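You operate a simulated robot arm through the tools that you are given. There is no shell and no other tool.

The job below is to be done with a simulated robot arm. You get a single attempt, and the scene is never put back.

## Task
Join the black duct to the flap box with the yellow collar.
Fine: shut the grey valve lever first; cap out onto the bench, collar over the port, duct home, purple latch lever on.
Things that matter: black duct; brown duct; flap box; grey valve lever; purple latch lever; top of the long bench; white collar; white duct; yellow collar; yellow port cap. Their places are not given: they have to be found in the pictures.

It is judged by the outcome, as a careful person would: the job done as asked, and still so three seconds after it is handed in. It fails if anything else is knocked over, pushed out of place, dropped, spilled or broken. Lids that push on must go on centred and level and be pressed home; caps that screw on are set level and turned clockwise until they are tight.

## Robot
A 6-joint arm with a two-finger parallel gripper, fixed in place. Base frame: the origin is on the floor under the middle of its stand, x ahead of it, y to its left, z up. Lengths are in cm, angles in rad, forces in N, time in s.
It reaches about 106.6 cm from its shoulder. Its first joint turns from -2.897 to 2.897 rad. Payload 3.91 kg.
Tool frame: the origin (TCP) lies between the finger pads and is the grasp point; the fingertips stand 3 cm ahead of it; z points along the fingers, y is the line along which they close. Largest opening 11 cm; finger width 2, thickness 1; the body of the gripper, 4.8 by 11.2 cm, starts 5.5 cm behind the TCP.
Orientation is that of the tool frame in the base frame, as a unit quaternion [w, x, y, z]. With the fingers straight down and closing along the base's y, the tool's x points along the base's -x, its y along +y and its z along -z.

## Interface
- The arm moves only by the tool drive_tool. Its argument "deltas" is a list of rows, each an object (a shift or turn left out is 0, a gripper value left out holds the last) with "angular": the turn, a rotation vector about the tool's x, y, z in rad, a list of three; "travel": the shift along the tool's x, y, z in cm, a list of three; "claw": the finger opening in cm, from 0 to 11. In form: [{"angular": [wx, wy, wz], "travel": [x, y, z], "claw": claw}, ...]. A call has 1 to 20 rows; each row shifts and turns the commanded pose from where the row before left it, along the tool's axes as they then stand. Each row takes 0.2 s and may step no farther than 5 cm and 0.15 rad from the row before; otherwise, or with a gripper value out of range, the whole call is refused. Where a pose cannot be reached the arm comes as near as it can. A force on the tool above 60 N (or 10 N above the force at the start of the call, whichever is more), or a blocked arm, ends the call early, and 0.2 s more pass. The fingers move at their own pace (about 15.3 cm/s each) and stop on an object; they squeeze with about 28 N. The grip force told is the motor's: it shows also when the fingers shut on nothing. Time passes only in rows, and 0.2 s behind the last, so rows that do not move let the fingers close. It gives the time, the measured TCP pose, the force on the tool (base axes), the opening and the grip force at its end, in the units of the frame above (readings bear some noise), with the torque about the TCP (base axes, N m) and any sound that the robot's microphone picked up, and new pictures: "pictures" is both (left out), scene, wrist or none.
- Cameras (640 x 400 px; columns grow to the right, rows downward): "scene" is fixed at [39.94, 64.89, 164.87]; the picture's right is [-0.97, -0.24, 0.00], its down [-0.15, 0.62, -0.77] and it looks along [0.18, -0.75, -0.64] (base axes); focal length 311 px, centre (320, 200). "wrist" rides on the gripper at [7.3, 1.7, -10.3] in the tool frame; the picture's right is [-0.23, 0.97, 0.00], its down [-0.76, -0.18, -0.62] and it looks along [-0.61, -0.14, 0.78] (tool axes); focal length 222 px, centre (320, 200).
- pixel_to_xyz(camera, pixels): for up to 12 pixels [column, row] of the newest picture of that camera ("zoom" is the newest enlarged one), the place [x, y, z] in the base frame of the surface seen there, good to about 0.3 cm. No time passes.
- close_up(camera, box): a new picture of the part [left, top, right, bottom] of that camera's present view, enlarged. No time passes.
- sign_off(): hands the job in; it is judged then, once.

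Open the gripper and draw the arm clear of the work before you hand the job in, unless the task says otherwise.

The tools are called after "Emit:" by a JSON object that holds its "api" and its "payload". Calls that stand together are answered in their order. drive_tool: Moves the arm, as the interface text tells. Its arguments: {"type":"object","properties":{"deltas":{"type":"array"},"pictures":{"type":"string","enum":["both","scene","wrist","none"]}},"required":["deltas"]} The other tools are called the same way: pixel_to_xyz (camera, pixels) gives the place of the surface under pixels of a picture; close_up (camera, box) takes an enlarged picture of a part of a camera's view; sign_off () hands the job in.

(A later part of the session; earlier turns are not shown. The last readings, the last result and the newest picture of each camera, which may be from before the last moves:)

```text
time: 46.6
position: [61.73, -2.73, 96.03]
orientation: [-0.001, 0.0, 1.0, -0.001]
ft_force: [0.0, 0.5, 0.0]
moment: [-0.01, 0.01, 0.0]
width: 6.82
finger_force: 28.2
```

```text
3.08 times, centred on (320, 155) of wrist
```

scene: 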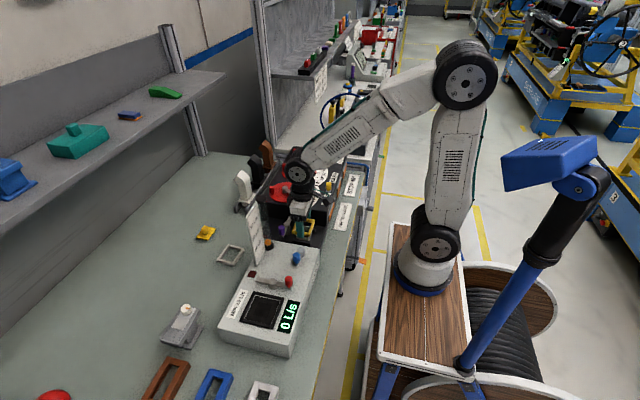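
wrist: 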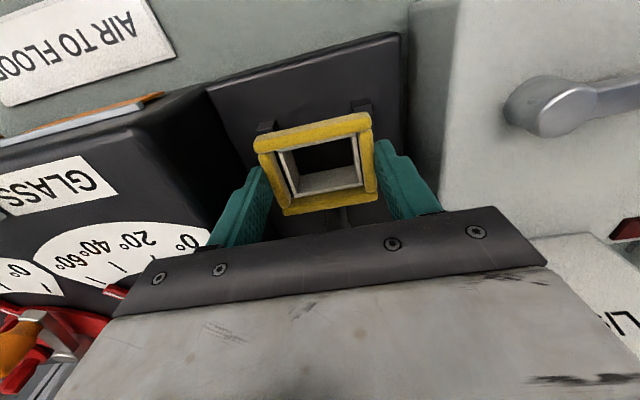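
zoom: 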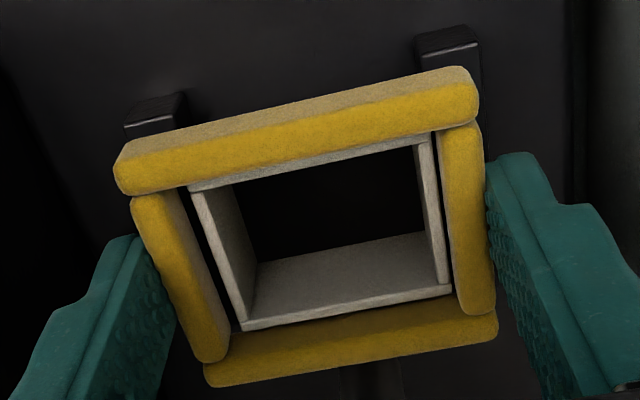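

The rim is now inside the collar with slightly more gap on the −y side. Adding a tiny +y nudge and continuing down.

Emit:
{"api": "drive_tool", "payload": {"deltas": [{"travel": [0, 0.05, 0.2]}, {"travel": [0, 0, 0.2]}, {}], "pictures": "wrist"}}

Emit:
{"api": "close_up", "payload": {"camera": "wrist", "box": [240, 90, 400, 220]}}

Emit:
{"api": "close_up", "payload": {"camera": "scene", "box": [275, 200, 335, 250]}}

```text
time: 47.4
position: [61.79, -2.56, 95.7]
orientation: [-0.001, 0.0, 1.0, -0.001]
ft_force: [0.0, 0.6, -0.2]
moment: [-0.03, -0.04, 0.0]
width: 6.83
finger_force: 27.9
```

wrist: 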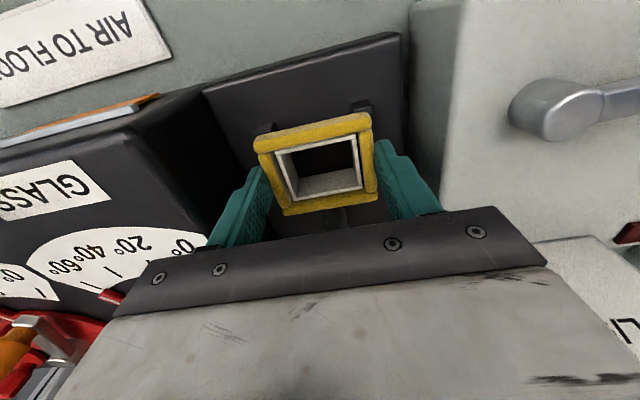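

```text
3.08 times, centred on (320, 155) of wrist
```

zoom: 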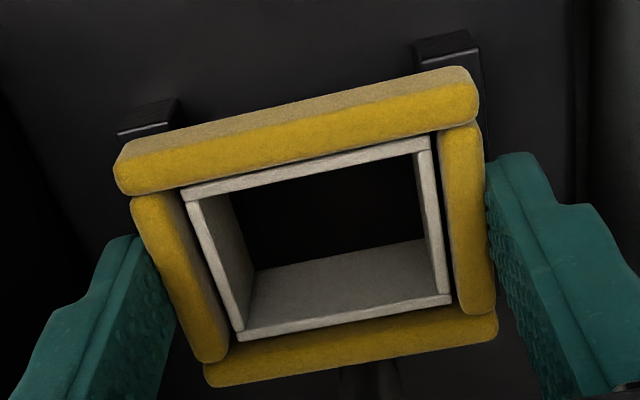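

```text
8.00 times, centred on (305, 225) of scene
```

zoom: 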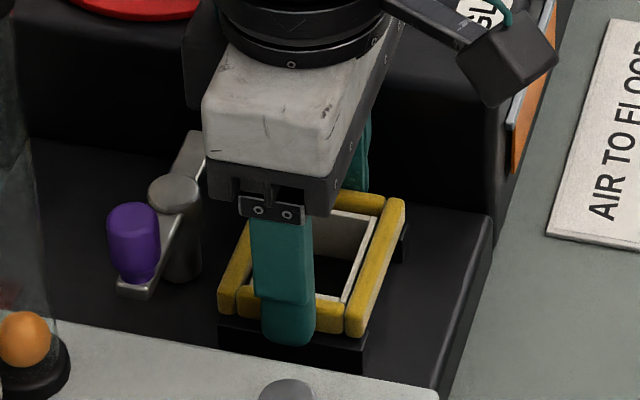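

The collar is around the rim, nicely centred. Continuing down to its seat.

Emit:
{"api": "drive_tool", "payload": {"deltas": [{"travel": [0, 0, 0.15]}, {"travel": [0, 0, 0.15]}, {}], "pictures": "none"}}

```text
time: 48.2
position: [61.65, -2.48, 95.4]
orientation: [0.001, 0.0, 1.0, -0.001]
ft_force: [-0.5, -0.7, 26.2]
moment: [-0.07, 0.17, -0.02]
width: 6.8
finger_force: 28.2
```

Firm contact (26 N) at TCP z 95.4, consistent with the collar sitting on the rails. Releasing with a small opening and rising to inspect.

Emit:
{"api": "drive_tool", "payload": {"deltas": [{"travel": [0, 0, -0.1]}, {"claw": 7.7}, {"claw": 7.7}, {"travel": [0, 0, -1.5]}, {"travel": [0, 0, -3]}, {"travel": [0, 0, -4]}, {}], "pictures": "both"}}

Emit:
{"api": "close_up", "payload": {"camera": "wrist", "box": [240, 70, 400, 190]}}

Emit:
{"api": "close_up", "payload": {"camera": "scene", "box": [275, 200, 335, 250]}}

```text
time: 49.8
position: [61.69, -2.87, 103.92]
orientation: [-0.001, 0.0, 1.0, -0.001]
ft_force: [0.2, 0.2, -0.2]
moment: [0.0, -0.02, 0.0]
width: 7.7
finger_force: 0.1
```

scene: 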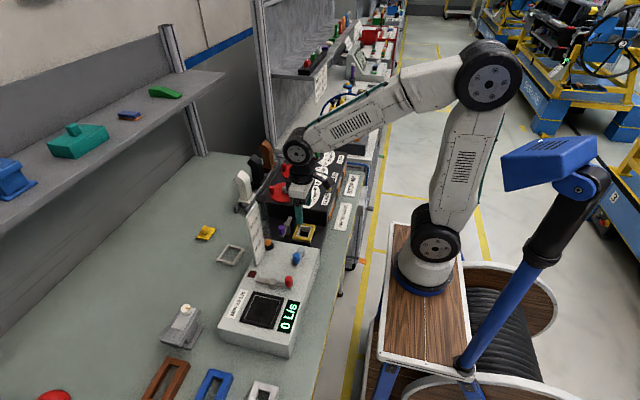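
wrist: 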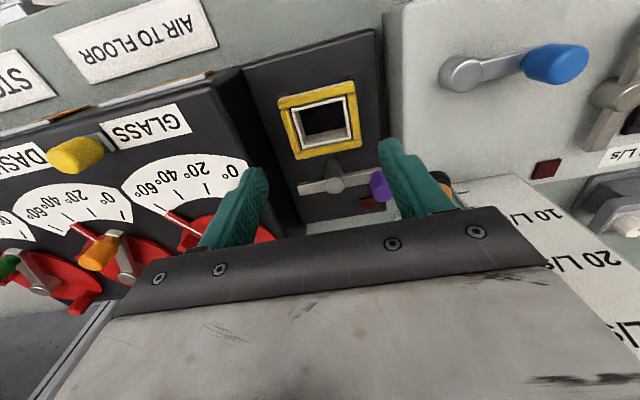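

```text
3.33 times, centred on (320, 130) of wrist
```

zoom: 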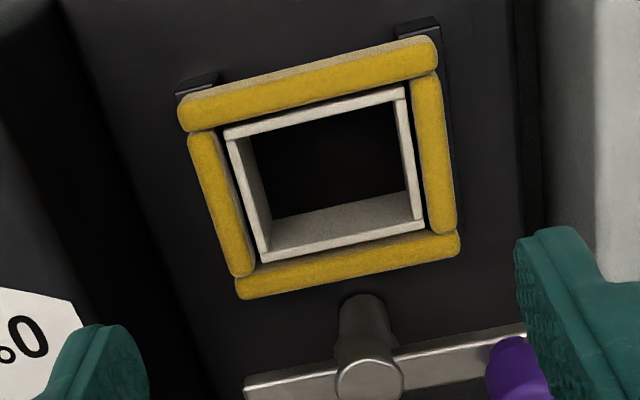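

```text
8.00 times, centred on (305, 225) of scene
```

zoom: 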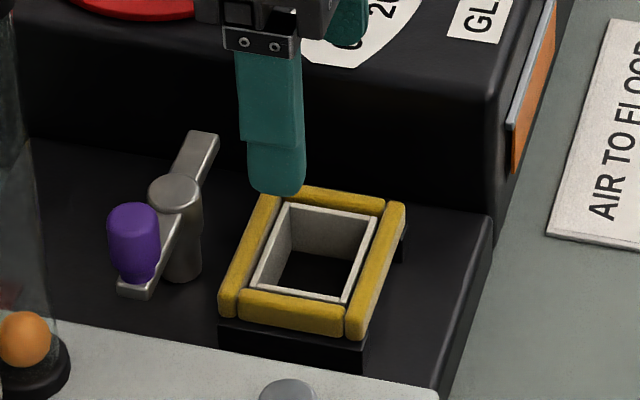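

The collar sits level on the rails around the port. Now I'll study the black duct in its rack (scene ~(253,165)).

Emit:
{"api": "close_up", "payload": {"camera": "scene", "box": [220, 125, 300, 220]}}

Emit:
{"api": "pixel_to_xyz", "payload": {"camera": "scene", "pixels": [[243, 175], [243, 200], [245, 185], [258, 160], [262, 175], [266, 145], [268, 155], [257, 152], [261, 185], [240, 212], [272, 160], [255, 165]]}}

```text
4.21 times, centred on (260, 172) of scene
```

zoom: 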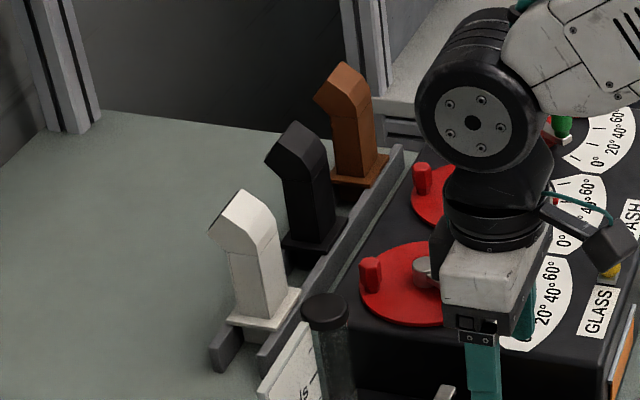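

```text
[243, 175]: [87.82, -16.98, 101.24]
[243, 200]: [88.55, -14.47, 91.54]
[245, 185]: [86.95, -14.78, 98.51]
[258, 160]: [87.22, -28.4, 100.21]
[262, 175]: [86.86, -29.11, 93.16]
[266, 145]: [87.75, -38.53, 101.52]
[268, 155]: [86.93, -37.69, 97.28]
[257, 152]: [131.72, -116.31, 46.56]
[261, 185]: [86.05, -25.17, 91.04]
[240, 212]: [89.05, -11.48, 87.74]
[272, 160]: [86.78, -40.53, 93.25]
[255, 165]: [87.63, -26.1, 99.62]
```

The black duct stands in the rack near (87.5,−27), body bending at the top toward +x. I'll move above it for a close wrist view.

Emit:
{"api": "drive_tool", "payload": {"deltas": [{"travel": [0, 0, -4.8], "claw": 9}, {"travel": [0, 0, -4.8]}, {"travel": [0, 0, -4.8]}, {"travel": [-3.19, -3.3, 0]}, {"travel": [-3.19, -3.3, 0]}, {"travel": [-3.19, -3.3, 0]}, {"travel": [-3.19, -3.3, 0]}, {"travel": [-3.19, -3.3, 0]}, {"travel": [-3.19, -3.3, 0]}, {"travel": [-3.19, -3.3, 0]}, {}], "pictures": "both"}}

Emit:
{"api": "close_up", "payload": {"camera": "wrist", "box": [220, 60, 420, 200]}}

Emit:
{"api": "close_up", "payload": {"camera": "scene", "box": [220, 125, 300, 220]}}

```text
time: 52.2
position: [83.97, -25.69, 118.34]
orientation: [-0.001, 0.0, 1.0, 0.0]
ft_force: [-0.1, 0.7, -0.2]
moment: [-0.01, 0.0, 0.01]
width: 9.03
finger_force: 0.0
```

scene: 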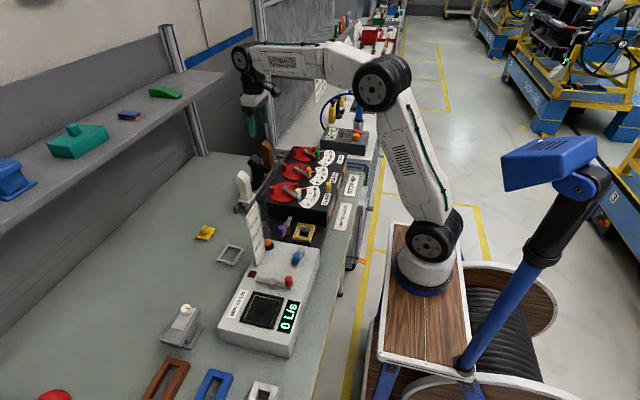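
wrist: 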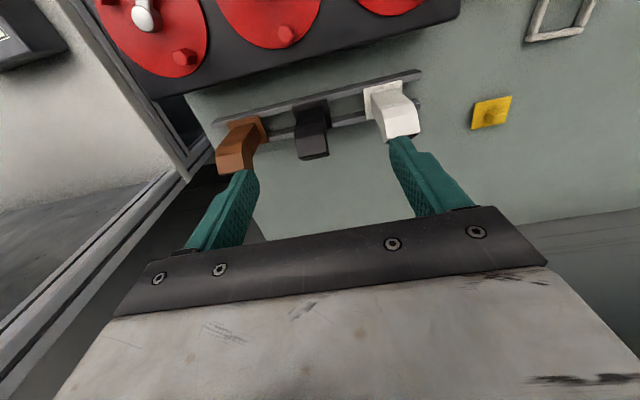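

```text
2.86 times, centred on (320, 130) of wrist
```

zoom: 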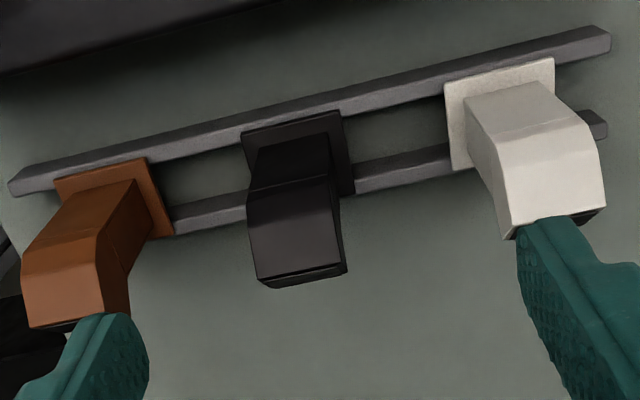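

```text
4.21 times, centred on (260, 172) of scene
```

zoom: 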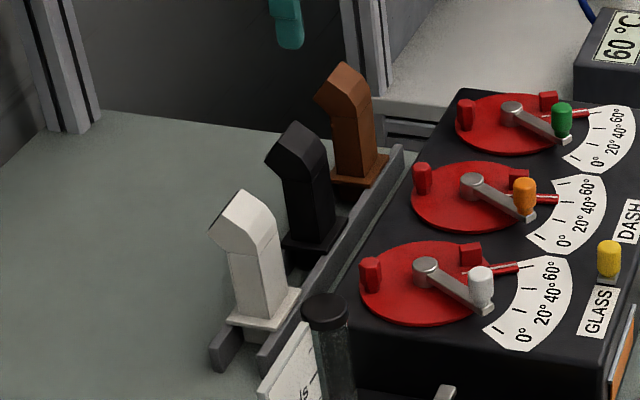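

The ducts have square flanges on rack rails and bodies bending toward +x. I'll take a tighter view of the black duct and measure its faces.

Emit:
{"api": "close_up", "payload": {"camera": "wrist", "box": [280, 85, 360, 170]}}

Emit:
{"api": "pixel_to_xyz", "payload": {"camera": "zoom", "pixels": [[320, 200], [245, 140], [320, 120], [370, 100], [395, 180], [255, 210], [300, 160], [345, 240], [300, 310], [265, 250], [380, 260], [330, 330]]}}

```text
4.71 times, centred on (320, 128) of wrist
```

zoom: 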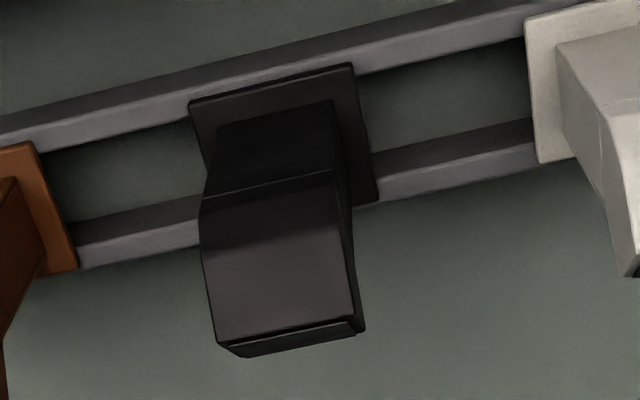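

```text
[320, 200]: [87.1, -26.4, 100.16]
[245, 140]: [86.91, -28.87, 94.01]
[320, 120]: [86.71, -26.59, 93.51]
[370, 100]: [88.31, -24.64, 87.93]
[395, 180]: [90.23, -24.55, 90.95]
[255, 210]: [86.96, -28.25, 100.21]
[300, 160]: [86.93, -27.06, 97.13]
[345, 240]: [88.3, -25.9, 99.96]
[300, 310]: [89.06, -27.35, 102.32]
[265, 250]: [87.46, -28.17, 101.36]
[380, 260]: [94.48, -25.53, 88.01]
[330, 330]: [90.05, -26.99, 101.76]
```

I need the flange and side edges better; querying more points on the black duct.

Emit:
{"api": "pixel_to_xyz", "payload": {"camera": "zoom", "pixels": [[200, 110], [270, 92], [345, 75], [360, 140], [368, 185], [205, 150], [208, 235], [330, 180], [325, 260], [220, 330], [345, 315], [215, 200]]}}

Emit:
{"api": "pixel_to_xyz", "payload": {"camera": "zoom", "pixels": [[225, 135], [330, 110], [240, 345], [350, 325], [205, 210], [333, 170], [210, 300], [350, 290], [290, 345], [270, 200], [355, 100], [192, 103]]}}

```text
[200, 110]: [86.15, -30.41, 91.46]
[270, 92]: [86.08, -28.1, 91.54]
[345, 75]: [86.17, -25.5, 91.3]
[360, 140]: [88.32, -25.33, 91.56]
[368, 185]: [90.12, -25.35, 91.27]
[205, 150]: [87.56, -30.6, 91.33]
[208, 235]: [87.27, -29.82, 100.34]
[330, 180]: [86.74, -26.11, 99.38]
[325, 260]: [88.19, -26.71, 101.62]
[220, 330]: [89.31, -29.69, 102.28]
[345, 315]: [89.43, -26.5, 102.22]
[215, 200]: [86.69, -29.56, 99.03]
```

```text
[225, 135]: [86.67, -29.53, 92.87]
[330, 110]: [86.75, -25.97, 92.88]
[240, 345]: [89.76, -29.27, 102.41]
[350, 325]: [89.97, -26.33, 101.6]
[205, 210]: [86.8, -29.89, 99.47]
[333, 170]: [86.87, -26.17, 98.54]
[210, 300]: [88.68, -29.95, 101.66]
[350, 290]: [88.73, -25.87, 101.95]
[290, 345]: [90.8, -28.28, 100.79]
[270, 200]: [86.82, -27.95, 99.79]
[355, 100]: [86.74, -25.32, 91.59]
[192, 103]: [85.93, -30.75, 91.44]
```

Black duct: flange top z≈91.45 spanning x 85.9–90.4, y −30.8…−25.2; body y −29.8…−26.0, front face x≈86.75, top z≈102.5. I'll position above it at (88.0,−27.9) with fingers open 7 cm.

Emit:
{"api": "drive_tool", "payload": {"deltas": [{"travel": [-2.0, -1.1, 4.1], "claw": 7}, {"travel": [-2.03, -1.11, 4.1]}, {}, {}], "pictures": "both"}}

Emit:
{"api": "close_up", "payload": {"camera": "wrist", "box": [230, 60, 410, 200]}}

```text
time: 53.2
position: [87.98, -27.79, 110.04]
orientation: [-0.002, 0.0, 1.0, -0.002]
ft_force: [0.3, -0.1, 0.2]
moment: [0.01, 0.05, 0.0]
width: 7.03
finger_force: 0.0
```

scene: 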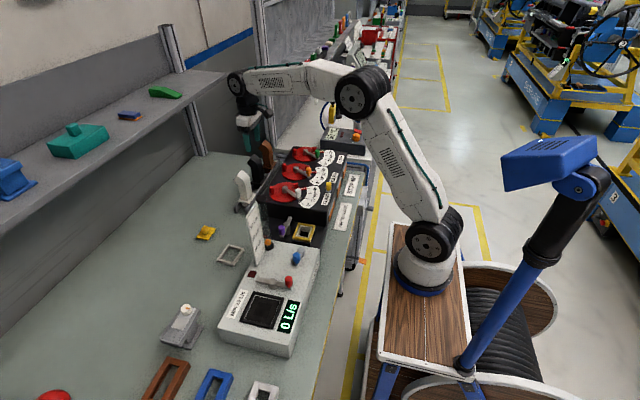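
wrist: 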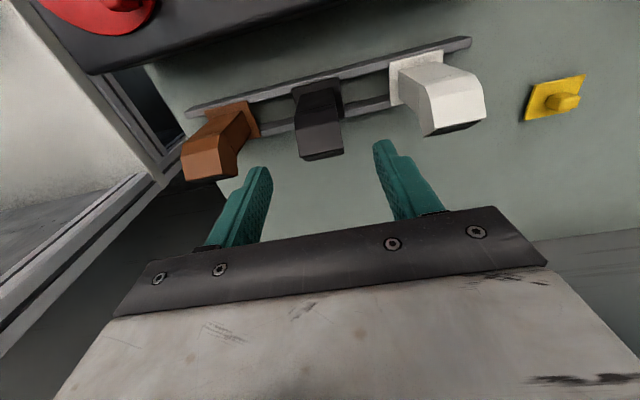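

```text
2.86 times, centred on (320, 130) of wrist
```

zoom: 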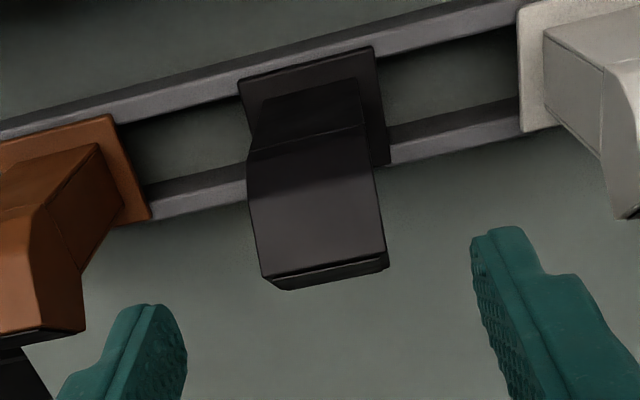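

The duct lies centrally between the finger lines. Descending partway and checking.

Emit:
{"api": "drive_tool", "payload": {"deltas": [{"travel": [0, 0, 3]}, {"travel": [0, 0, 2.5]}, {}], "pictures": "both"}}

Emit:
{"api": "close_up", "payload": {"camera": "wrist", "box": [220, 80, 420, 220]}}

Emit:
{"api": "close_up", "payload": {"camera": "scene", "box": [220, 100, 300, 200]}}

```text
time: 54.0
position: [87.96, -27.74, 104.53]
orientation: [-0.001, -0.001, 1.0, -0.001]
ft_force: [1.0, -0.9, 0.5]
moment: [0.0, 0.02, 0.02]
width: 7.01
finger_force: 0.1
```

scene: 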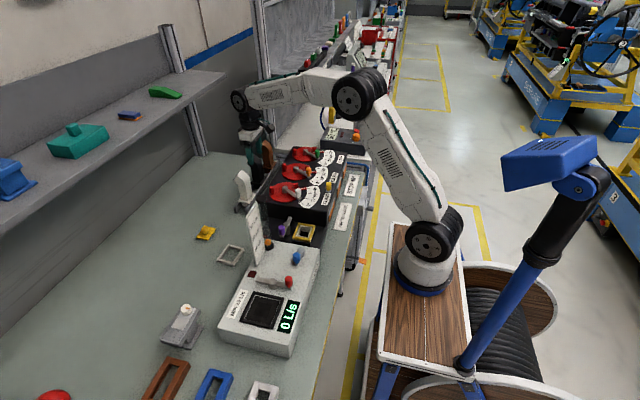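
wrist: 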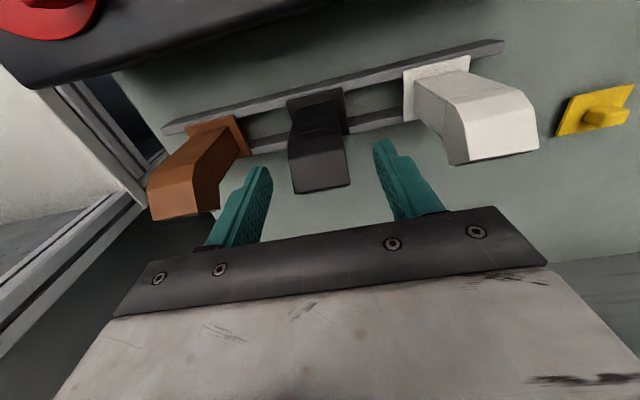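

```text
2.86 times, centred on (320, 150) of wrist
```

zoom: 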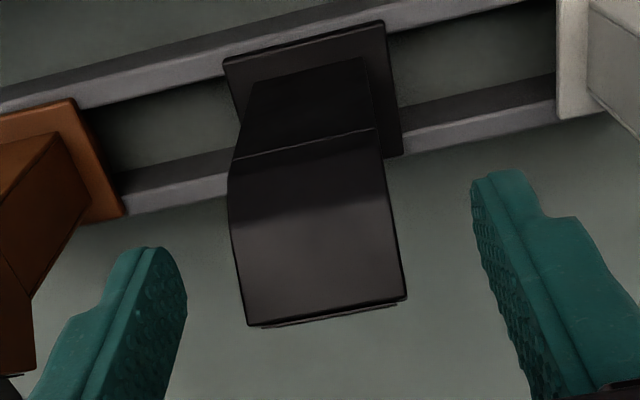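

```text
4.00 times, centred on (260, 150) of scene
```

zoom: 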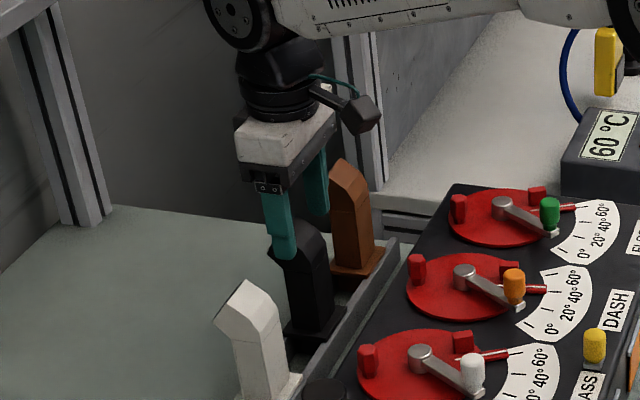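

The duct is between the fingers. Descending to TCP z≈98.6 and closing on its sides.

Emit:
{"api": "drive_tool", "payload": {"deltas": [{"travel": [0, -0.05, 3]}, {"travel": [0, 0, 2]}, {"travel": [0, 0, 0.9]}, {}], "pictures": "both"}}

Emit:
{"api": "close_up", "payload": {"camera": "wrist", "box": [220, 100, 420, 240]}}

Emit:
{"api": "close_up", "payload": {"camera": "scene", "box": [220, 100, 300, 200]}}

```text
time: 55.0
position: [87.97, -27.87, 98.72]
orientation: [-0.001, 0.0, 1.0, 0.0]
ft_force: [-0.6, -0.5, 0.3]
moment: [0.01, 0.0, 0.04]
width: 7.03
finger_force: 0.1
```

scene: 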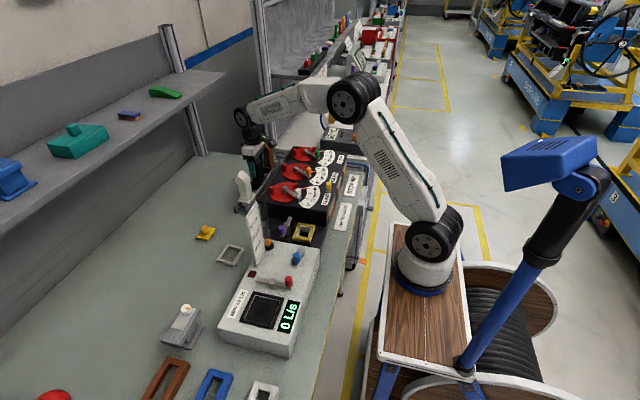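
wrist: 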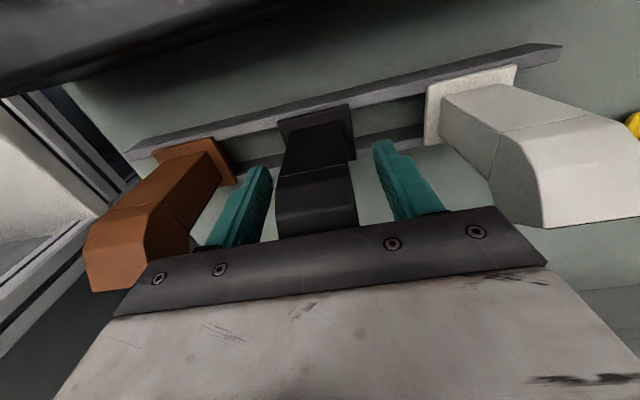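

```text
2.86 times, centred on (320, 170) of wrist
```

zoom: 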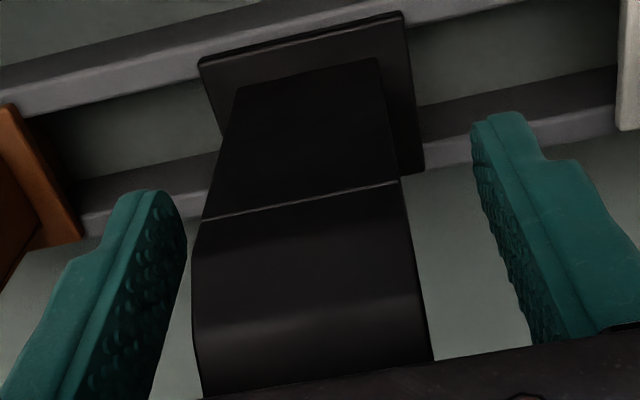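

```text
4.00 times, centred on (260, 150) of scene
```

zoom: 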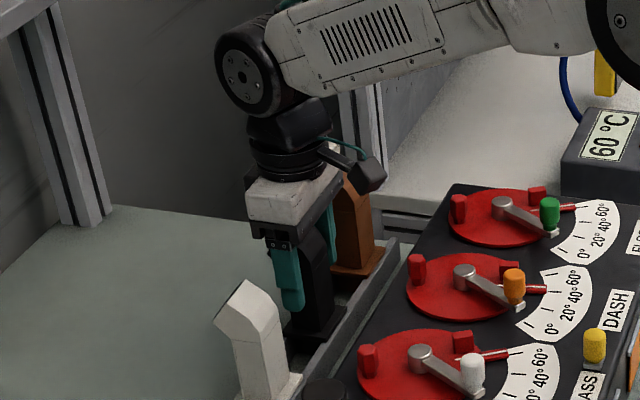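

By my geometry the duct is within ~0.1 cm of centred (slightly to −y). Small −y nudge, then closing gradually.

Emit:
{"api": "drive_tool", "payload": {"deltas": [{"travel": [0, -0.1, 0], "claw": 5}, {"claw": 4.4}, {"claw": 4.0}, {"claw": 3.6}, {"claw": 3}, {"claw": 2.5}, {}], "pictures": "both"}}

Emit:
{"api": "close_up", "payload": {"camera": "wrist", "box": [220, 100, 420, 240]}}

```text
time: 56.6
position: [88.05, -28.0, 98.67]
orientation: [-0.001, 0.0, 1.0, -0.001]
ft_force: [0.7, -0.1, 0.4]
moment: [0.02, -0.06, 0.01]
width: 3.98
finger_force: 27.8
```

scene: 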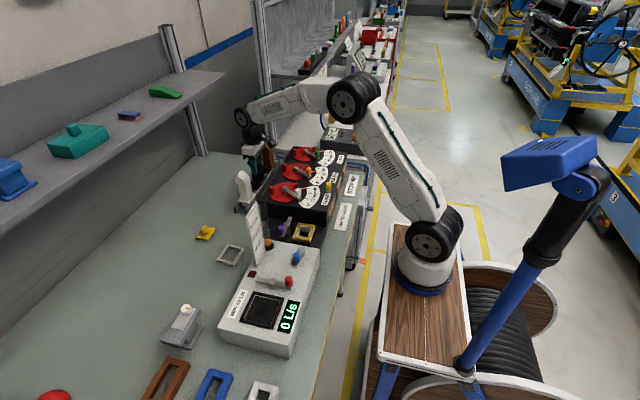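
wrist: 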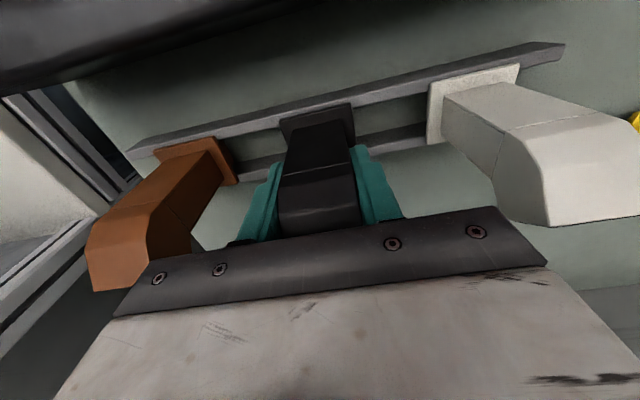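

```text
2.86 times, centred on (320, 170) of wrist
```

zoom: 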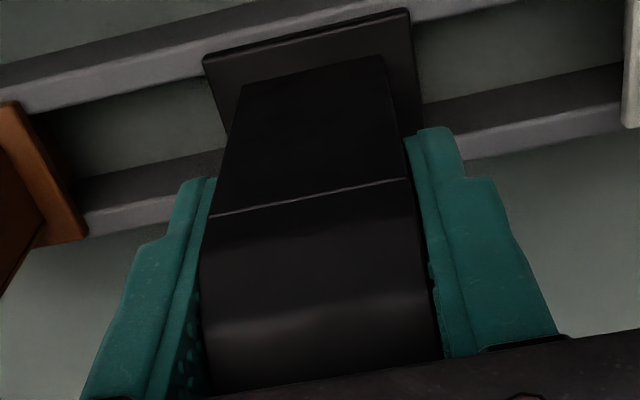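

The duct is gripped firmly (3.98 cm wide). Lifting it slowly straight up.

Emit:
{"api": "drive_tool", "payload": {"deltas": [{"travel": [0, 0, -0.4]}, {"travel": [0, 0, -0.6]}, {"travel": [0, 0, -1.5]}, {"travel": [0, 0, -3]}, {"travel": [0, 0, -4]}, {"travel": [0, 0, -4]}, {}], "pictures": "both"}}

Emit:
{"api": "close_up", "payload": {"camera": "scene", "box": [210, 70, 310, 200]}}

Emit:
{"api": "close_up", "payload": {"camera": "wrist", "box": [220, 60, 420, 240]}}

```text
time: 58.2
position: [88.03, -27.91, 112.28]
orientation: [-0.002, 0.001, 1.0, -0.001]
ft_force: [0.2, 0.1, -1.4]
moment: [0.02, -0.02, -0.01]
width: 3.96
finger_force: 28.4
```

scene: 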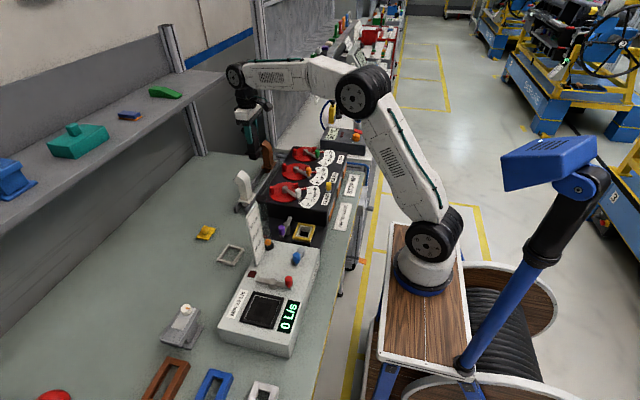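
wrist: 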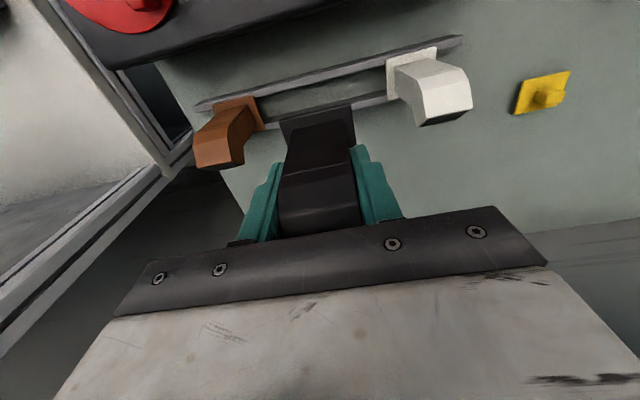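

```text
3.08 times, centred on (260, 135) of scene
```

zoom: 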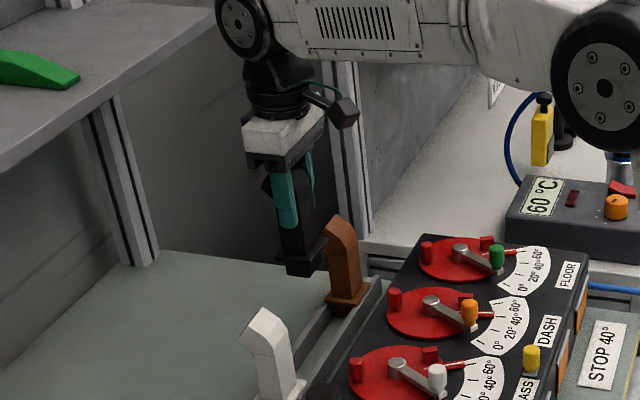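

```text
2.22 times, centred on (320, 150) of wrist
```

zoom: 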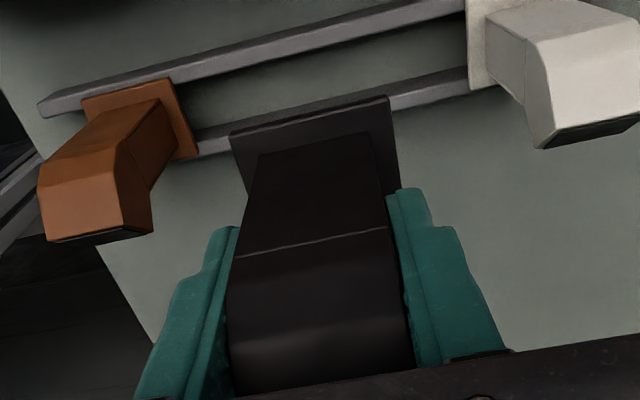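

The duct hangs straight. I'll zoom in to see what is below its flange (a spigot).

Emit:
{"api": "close_up", "payload": {"camera": "scene", "box": [235, 110, 285, 170]}}

Emit:
{"api": "pixel_to_xyz", "payload": {"camera": "zoom", "pixels": [[300, 300], [330, 290], [280, 270], [350, 260], [300, 330], [320, 320], [360, 235], [270, 255], [300, 280], [250, 240], [350, 290], [380, 230]]}}

```text
6.67 times, centred on (260, 140) of scene
```

zoom: 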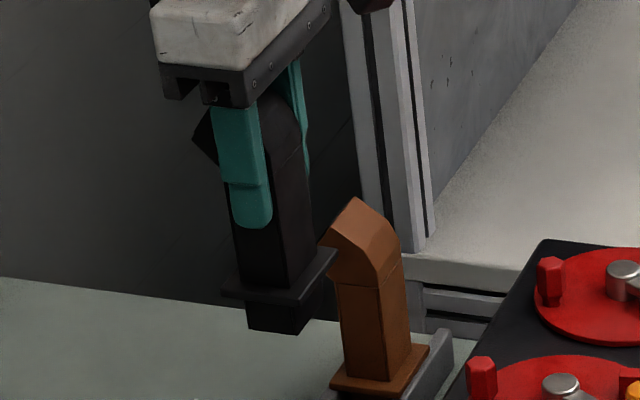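

```text
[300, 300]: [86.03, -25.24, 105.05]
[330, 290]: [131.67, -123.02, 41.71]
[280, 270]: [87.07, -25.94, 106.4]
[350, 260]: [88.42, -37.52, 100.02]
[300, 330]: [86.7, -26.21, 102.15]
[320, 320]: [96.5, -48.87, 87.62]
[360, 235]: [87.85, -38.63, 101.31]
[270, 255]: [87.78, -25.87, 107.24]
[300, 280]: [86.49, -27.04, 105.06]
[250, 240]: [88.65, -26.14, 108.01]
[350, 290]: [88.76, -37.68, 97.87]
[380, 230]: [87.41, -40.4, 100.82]
```

The duct has a spigot reaching ~2.5 cm below its flange (bottom at TCP−10.2; flange top TCP−7.2). I'll raise and carry it over to above the port at (61.6,−2.5).

Emit:
{"api": "drive_tool", "payload": {"deltas": [{"travel": [0, 0, -4.5]}, {"travel": [0, 0, -4.5]}, {"travel": [3.31, 3.17, 0]}, {"travel": [3.31, 3.17, 0]}, {"travel": [3.31, 3.17, 0]}, {"travel": [3.31, 3.17, 0]}, {"travel": [3.31, 3.17, 0]}, {"travel": [3.31, 3.17, 0]}, {"travel": [3.31, 3.17, 0]}, {"travel": [3.31, 3.17, 0]}, {}], "pictures": "both"}}

```text
time: 60.6
position: [61.89, -2.63, 121.16]
orientation: [-0.001, -0.001, 1.0, -0.001]
ft_force: [-0.8, 0.7, -1.5]
moment: [0.02, 0.02, 0.0]
width: 3.97
finger_force: 28.0
```

scene: 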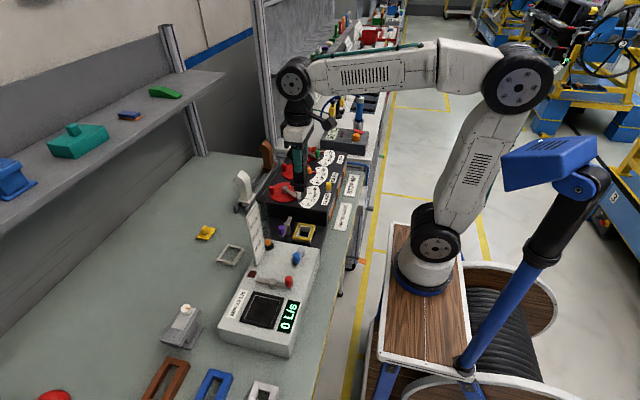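
wrist: 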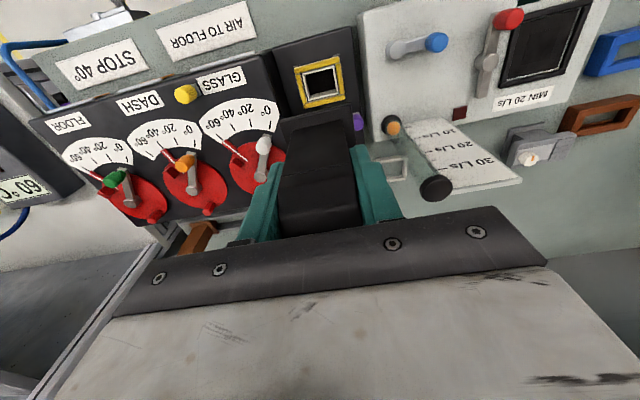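

Descending so the spigot hovers ~2 cm above the rim (TCP z≈105.5), then measuring.

Emit:
{"api": "drive_tool", "payload": {"deltas": [{"travel": [0, 0, 4.3]}, {"travel": [0, 0, 4.3]}, {"travel": [0, 0, 4.0]}, {"travel": [0, 0, 3.0]}, {}, {}], "pictures": "both"}}

Emit:
{"api": "close_up", "payload": {"camera": "wrist", "box": [240, 50, 400, 190]}}

Emit:
{"api": "close_up", "payload": {"camera": "scene", "box": [270, 180, 340, 250]}}

```text
time: 62.0
position: [61.53, -2.79, 105.66]
orientation: [-0.001, 0.0, 1.0, 0.0]
ft_force: [0.4, 0.5, -0.3]
moment: [0.03, -0.01, -0.01]
width: 3.97
finger_force: 27.5
```

scene: 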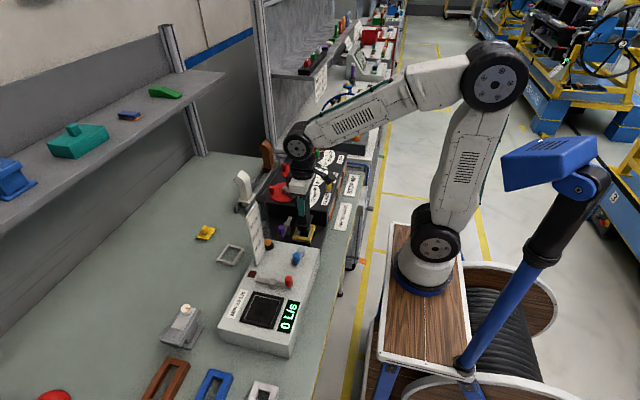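
wrist: 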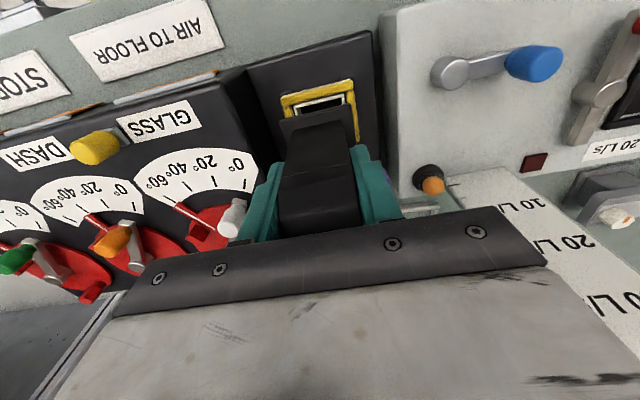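

```text
2.86 times, centred on (320, 120) of wrist
```

zoom: 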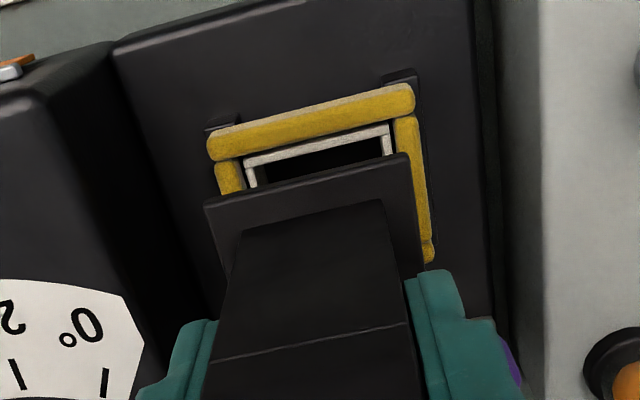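

```text
5.71 times, centred on (305, 215) of scene
```

zoom: 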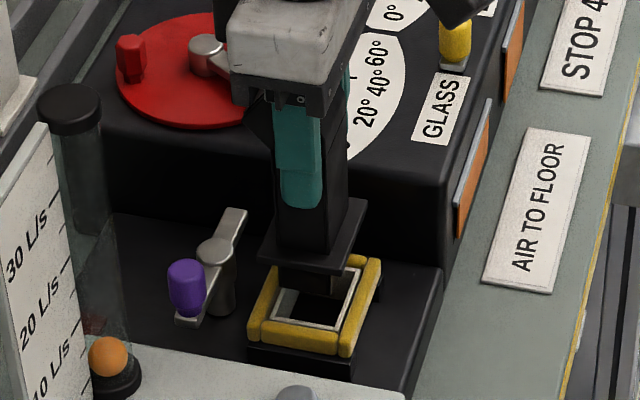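

The spigot is visible below the flange in the scene view. I'll enlarge that further to compare the spigot with the port opening.

Emit:
{"api": "close_up", "payload": {"camera": "scene", "box": [285, 205, 325, 245]}}

Emit:
{"api": "pixel_to_xyz", "payload": {"camera": "zoom", "pixels": [[260, 180], [300, 190], [340, 200], [380, 190], [400, 170], [260, 150], [330, 160], [420, 130], [300, 310], [400, 330], [250, 260], [450, 250]]}}

```text
10.00 times, centred on (305, 225) of scene
```

zoom: 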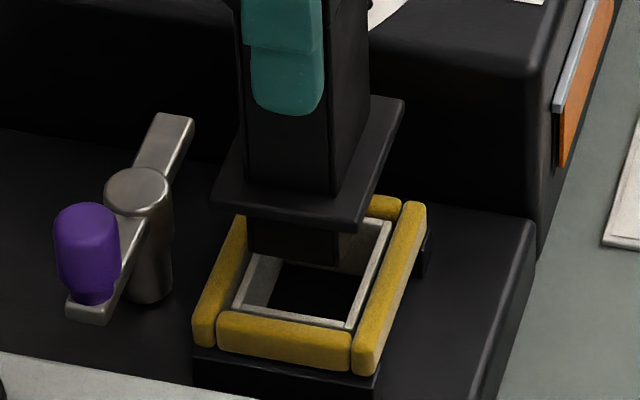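

```text
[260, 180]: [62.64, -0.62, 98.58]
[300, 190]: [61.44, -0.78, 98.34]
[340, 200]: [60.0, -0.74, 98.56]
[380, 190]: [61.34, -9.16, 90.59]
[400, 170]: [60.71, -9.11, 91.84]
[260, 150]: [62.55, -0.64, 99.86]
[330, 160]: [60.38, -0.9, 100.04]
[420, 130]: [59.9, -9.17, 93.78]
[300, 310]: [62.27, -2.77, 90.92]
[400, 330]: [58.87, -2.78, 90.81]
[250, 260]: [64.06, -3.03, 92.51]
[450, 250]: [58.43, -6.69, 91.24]
```

Querying points on the spigot's visible +y face and on the port rim in this view.

Emit:
{"api": "pixel_to_xyz", "payload": {"camera": "zoom", "pixels": [[253, 240], [275, 245], [295, 248], [320, 252], [334, 254], [345, 245], [251, 250], [336, 262], [255, 232], [337, 240], [290, 255], [348, 235]]}}

Emit:
{"api": "pixel_to_xyz", "payload": {"camera": "zoom", "pixels": [[240, 305], [262, 262], [290, 315], [345, 325], [370, 275], [385, 235], [380, 222], [310, 320], [250, 285], [358, 300], [375, 260], [330, 322]]}}

Emit:
{"api": "pixel_to_xyz", "payload": {"camera": "zoom", "pixels": [[215, 195], [290, 215], [358, 222], [380, 165], [400, 105], [245, 190], [330, 195], [365, 180], [220, 205], [350, 225], [395, 120], [240, 205]]}}

```text
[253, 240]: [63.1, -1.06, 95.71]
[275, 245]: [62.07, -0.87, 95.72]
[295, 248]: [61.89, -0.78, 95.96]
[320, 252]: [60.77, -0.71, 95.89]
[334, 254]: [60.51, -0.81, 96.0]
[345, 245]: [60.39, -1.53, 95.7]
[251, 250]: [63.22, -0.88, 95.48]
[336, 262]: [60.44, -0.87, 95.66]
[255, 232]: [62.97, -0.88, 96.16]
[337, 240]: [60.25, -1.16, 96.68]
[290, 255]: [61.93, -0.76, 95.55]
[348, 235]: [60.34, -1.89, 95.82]
```

```text
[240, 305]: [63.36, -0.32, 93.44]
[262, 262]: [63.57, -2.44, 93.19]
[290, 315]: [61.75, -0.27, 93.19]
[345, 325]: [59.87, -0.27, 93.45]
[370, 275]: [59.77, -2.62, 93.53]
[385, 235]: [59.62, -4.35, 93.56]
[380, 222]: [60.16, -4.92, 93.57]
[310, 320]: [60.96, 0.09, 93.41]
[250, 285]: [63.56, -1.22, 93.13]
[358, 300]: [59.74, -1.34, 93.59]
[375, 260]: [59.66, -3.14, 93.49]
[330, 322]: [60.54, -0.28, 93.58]
```

```text
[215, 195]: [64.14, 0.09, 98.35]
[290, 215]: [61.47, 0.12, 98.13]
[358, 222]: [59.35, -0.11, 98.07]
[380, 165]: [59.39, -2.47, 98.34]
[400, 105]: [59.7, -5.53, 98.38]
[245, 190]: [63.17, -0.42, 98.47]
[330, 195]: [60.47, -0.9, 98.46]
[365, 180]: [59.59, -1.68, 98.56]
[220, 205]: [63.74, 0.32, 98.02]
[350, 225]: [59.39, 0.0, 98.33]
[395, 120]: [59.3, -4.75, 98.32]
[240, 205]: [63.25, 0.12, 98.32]
```

Spigot: x 60.36–63.25, +y face y≈−0.85 (centre ≈(61.8,−2.82)); port opening centre ≈(61.61,−2.55). Shifting −0.17 in x, +0.25 in y and lowering 1.2 cm, then re-measuring.

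Emit:
{"api": "drive_tool", "payload": {"deltas": [{"travel": [0.17, 0.25, 0]}, {"travel": [0, 0, 0.6]}, {"travel": [0, 0, 0.6]}, {}, {}], "pictures": "both"}}

Emit:
{"api": "close_up", "payload": {"camera": "scene", "box": [285, 205, 325, 245]}}

Emit:
{"api": "pixel_to_xyz", "payload": {"camera": "zoom", "pixels": [[253, 258], [275, 263], [295, 266], [320, 270], [334, 273], [345, 263], [255, 250], [336, 278], [290, 273], [348, 255], [262, 265], [305, 275]]}}

```text
time: 63.2
position: [61.41, -2.45, 104.36]
orientation: [-0.001, 0.0, 1.0, -0.001]
ft_force: [0.0, 0.6, -1.1]
moment: [0.0, 0.01, -0.02]
width: 4.0
finger_force: 28.2
```

scene: 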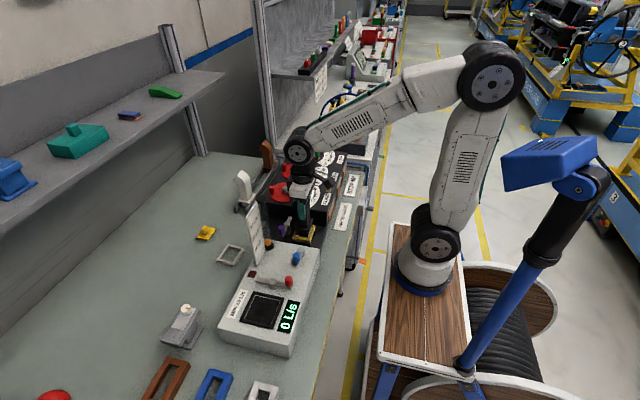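
wrist: 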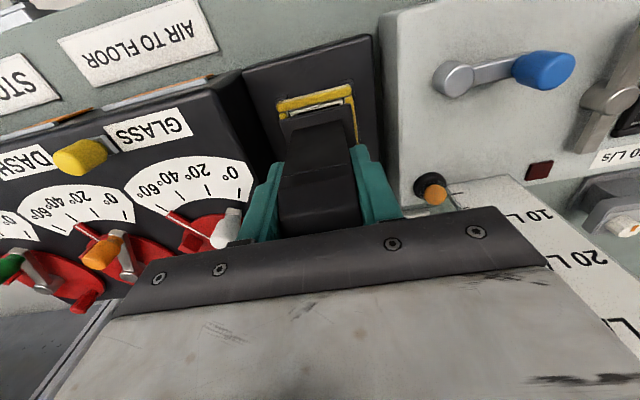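

```text
10.00 times, centred on (305, 225) of scene
```

zoom: 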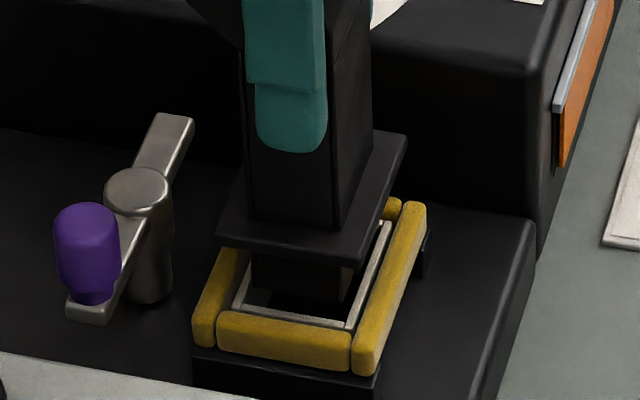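

```text
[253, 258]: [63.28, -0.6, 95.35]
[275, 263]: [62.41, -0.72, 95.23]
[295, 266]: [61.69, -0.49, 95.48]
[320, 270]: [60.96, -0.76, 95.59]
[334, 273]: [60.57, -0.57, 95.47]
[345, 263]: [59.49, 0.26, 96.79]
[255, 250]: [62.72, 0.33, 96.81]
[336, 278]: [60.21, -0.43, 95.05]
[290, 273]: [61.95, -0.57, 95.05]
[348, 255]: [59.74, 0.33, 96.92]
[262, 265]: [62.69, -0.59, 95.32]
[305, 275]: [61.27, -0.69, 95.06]
```

Spigot y centre is now ≈−2.59 (port −2.55). I'll zoom in more to check the x alignment.

Emit:
{"api": "close_up", "payload": {"camera": "scene", "box": [290, 220, 318, 240]}}

Emit:
{"api": "close_up", "payload": {"camera": "wrist", "box": [260, 70, 380, 160]}}

```text
16.00 times, centred on (304, 230) of scene
```

zoom: 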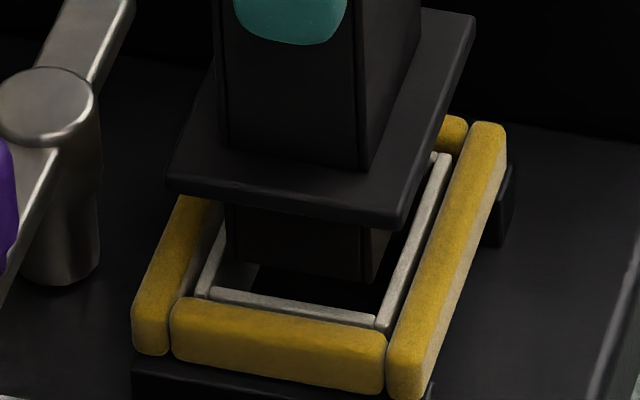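

```text
4.44 times, centred on (320, 115) of wrist
```

zoom: 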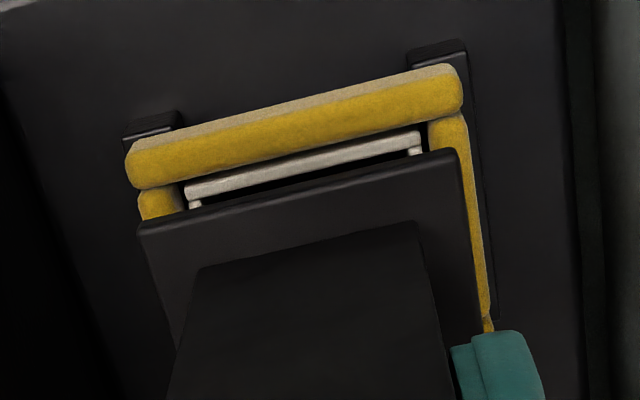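

The views suggest the duct should go about +0.08 in x and −0.07 in y. I'll double-check with scene points at 16x before lowering.

Emit:
{"api": "close_up", "payload": {"camera": "scene", "box": [290, 220, 318, 240]}}

Emit:
{"api": "pixel_to_xyz", "payload": {"camera": "zoom", "pixels": [[231, 230], [231, 250], [235, 262], [358, 245], [358, 265], [360, 278], [300, 240], [300, 255], [300, 268], [370, 265], [374, 250], [378, 240]]}}

Emit:
{"api": "pixel_to_xyz", "payload": {"camera": "zoom", "pixels": [[215, 292], [260, 300], [300, 306], [340, 313], [370, 319], [210, 270], [203, 285], [215, 250], [385, 305], [400, 265], [420, 215], [440, 165]]}}

```text
16.00 times, centred on (304, 230) of scene
```

zoom: 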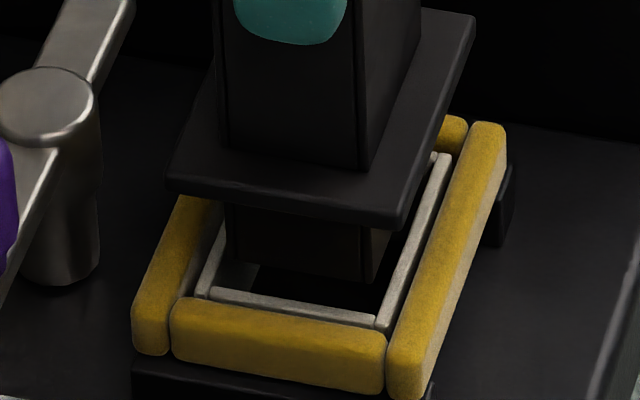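

```text
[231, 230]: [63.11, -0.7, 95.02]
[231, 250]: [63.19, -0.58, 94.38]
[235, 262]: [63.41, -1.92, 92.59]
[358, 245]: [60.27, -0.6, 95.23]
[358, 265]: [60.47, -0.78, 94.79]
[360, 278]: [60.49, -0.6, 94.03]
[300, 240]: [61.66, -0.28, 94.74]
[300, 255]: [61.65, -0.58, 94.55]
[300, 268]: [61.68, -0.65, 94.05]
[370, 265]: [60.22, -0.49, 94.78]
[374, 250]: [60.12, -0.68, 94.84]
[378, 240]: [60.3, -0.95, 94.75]
```

```text
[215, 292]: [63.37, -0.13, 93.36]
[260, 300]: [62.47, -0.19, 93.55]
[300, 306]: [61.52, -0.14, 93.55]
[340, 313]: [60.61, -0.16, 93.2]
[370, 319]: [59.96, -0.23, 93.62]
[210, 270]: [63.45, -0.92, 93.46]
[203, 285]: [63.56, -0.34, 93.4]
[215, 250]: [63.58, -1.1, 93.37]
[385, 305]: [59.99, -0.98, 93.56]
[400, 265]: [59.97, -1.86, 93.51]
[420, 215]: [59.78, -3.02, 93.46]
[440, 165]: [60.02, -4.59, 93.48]
```

The measurements agree within 0.07 cm (spigot centre (61.72,−2.61), port (61.66,−2.54)). Lowering in small steps watching forces.

Emit:
{"api": "drive_tool", "payload": {"deltas": [{"travel": [0, 0, 0.3]}, {"travel": [0, 0, 0.3]}, {"travel": [0, 0, 0.25]}, {}], "pictures": "both"}}

Emit:
{"api": "close_up", "payload": {"camera": "scene", "box": [290, 220, 318, 240]}}

```text
time: 64.2
position: [61.45, -2.43, 103.59]
orientation: [-0.001, 0.0, 1.0, 0.0]
ft_force: [-0.6, 0.4, -0.5]
moment: [0.01, -0.02, -0.01]
width: 3.99
finger_force: 28.0
```

scene: 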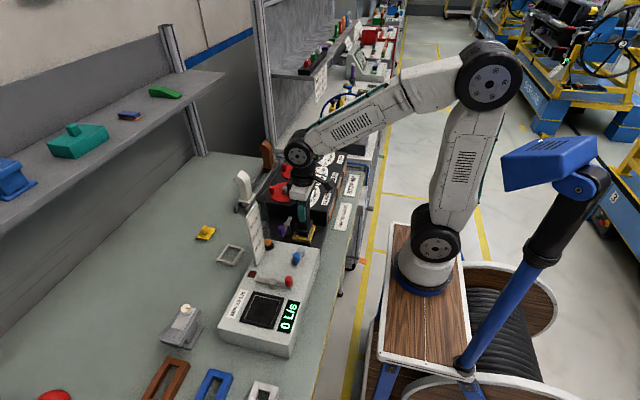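
wrist: 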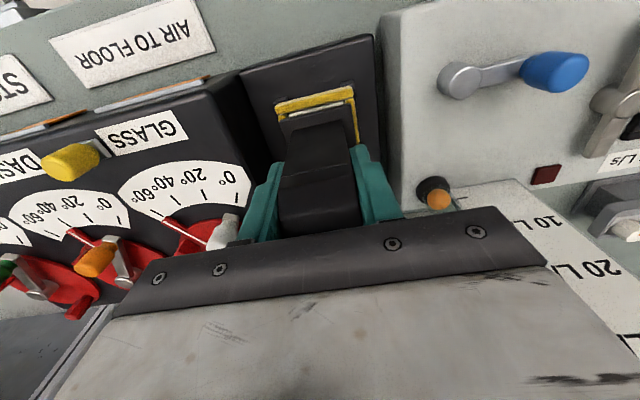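

```text
16.00 times, centred on (304, 230) of scene
```

zoom: 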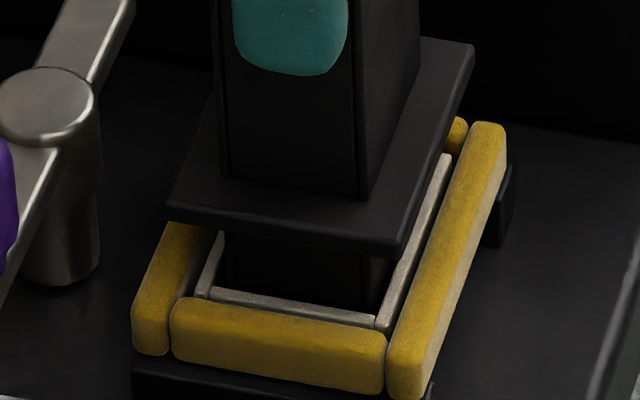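

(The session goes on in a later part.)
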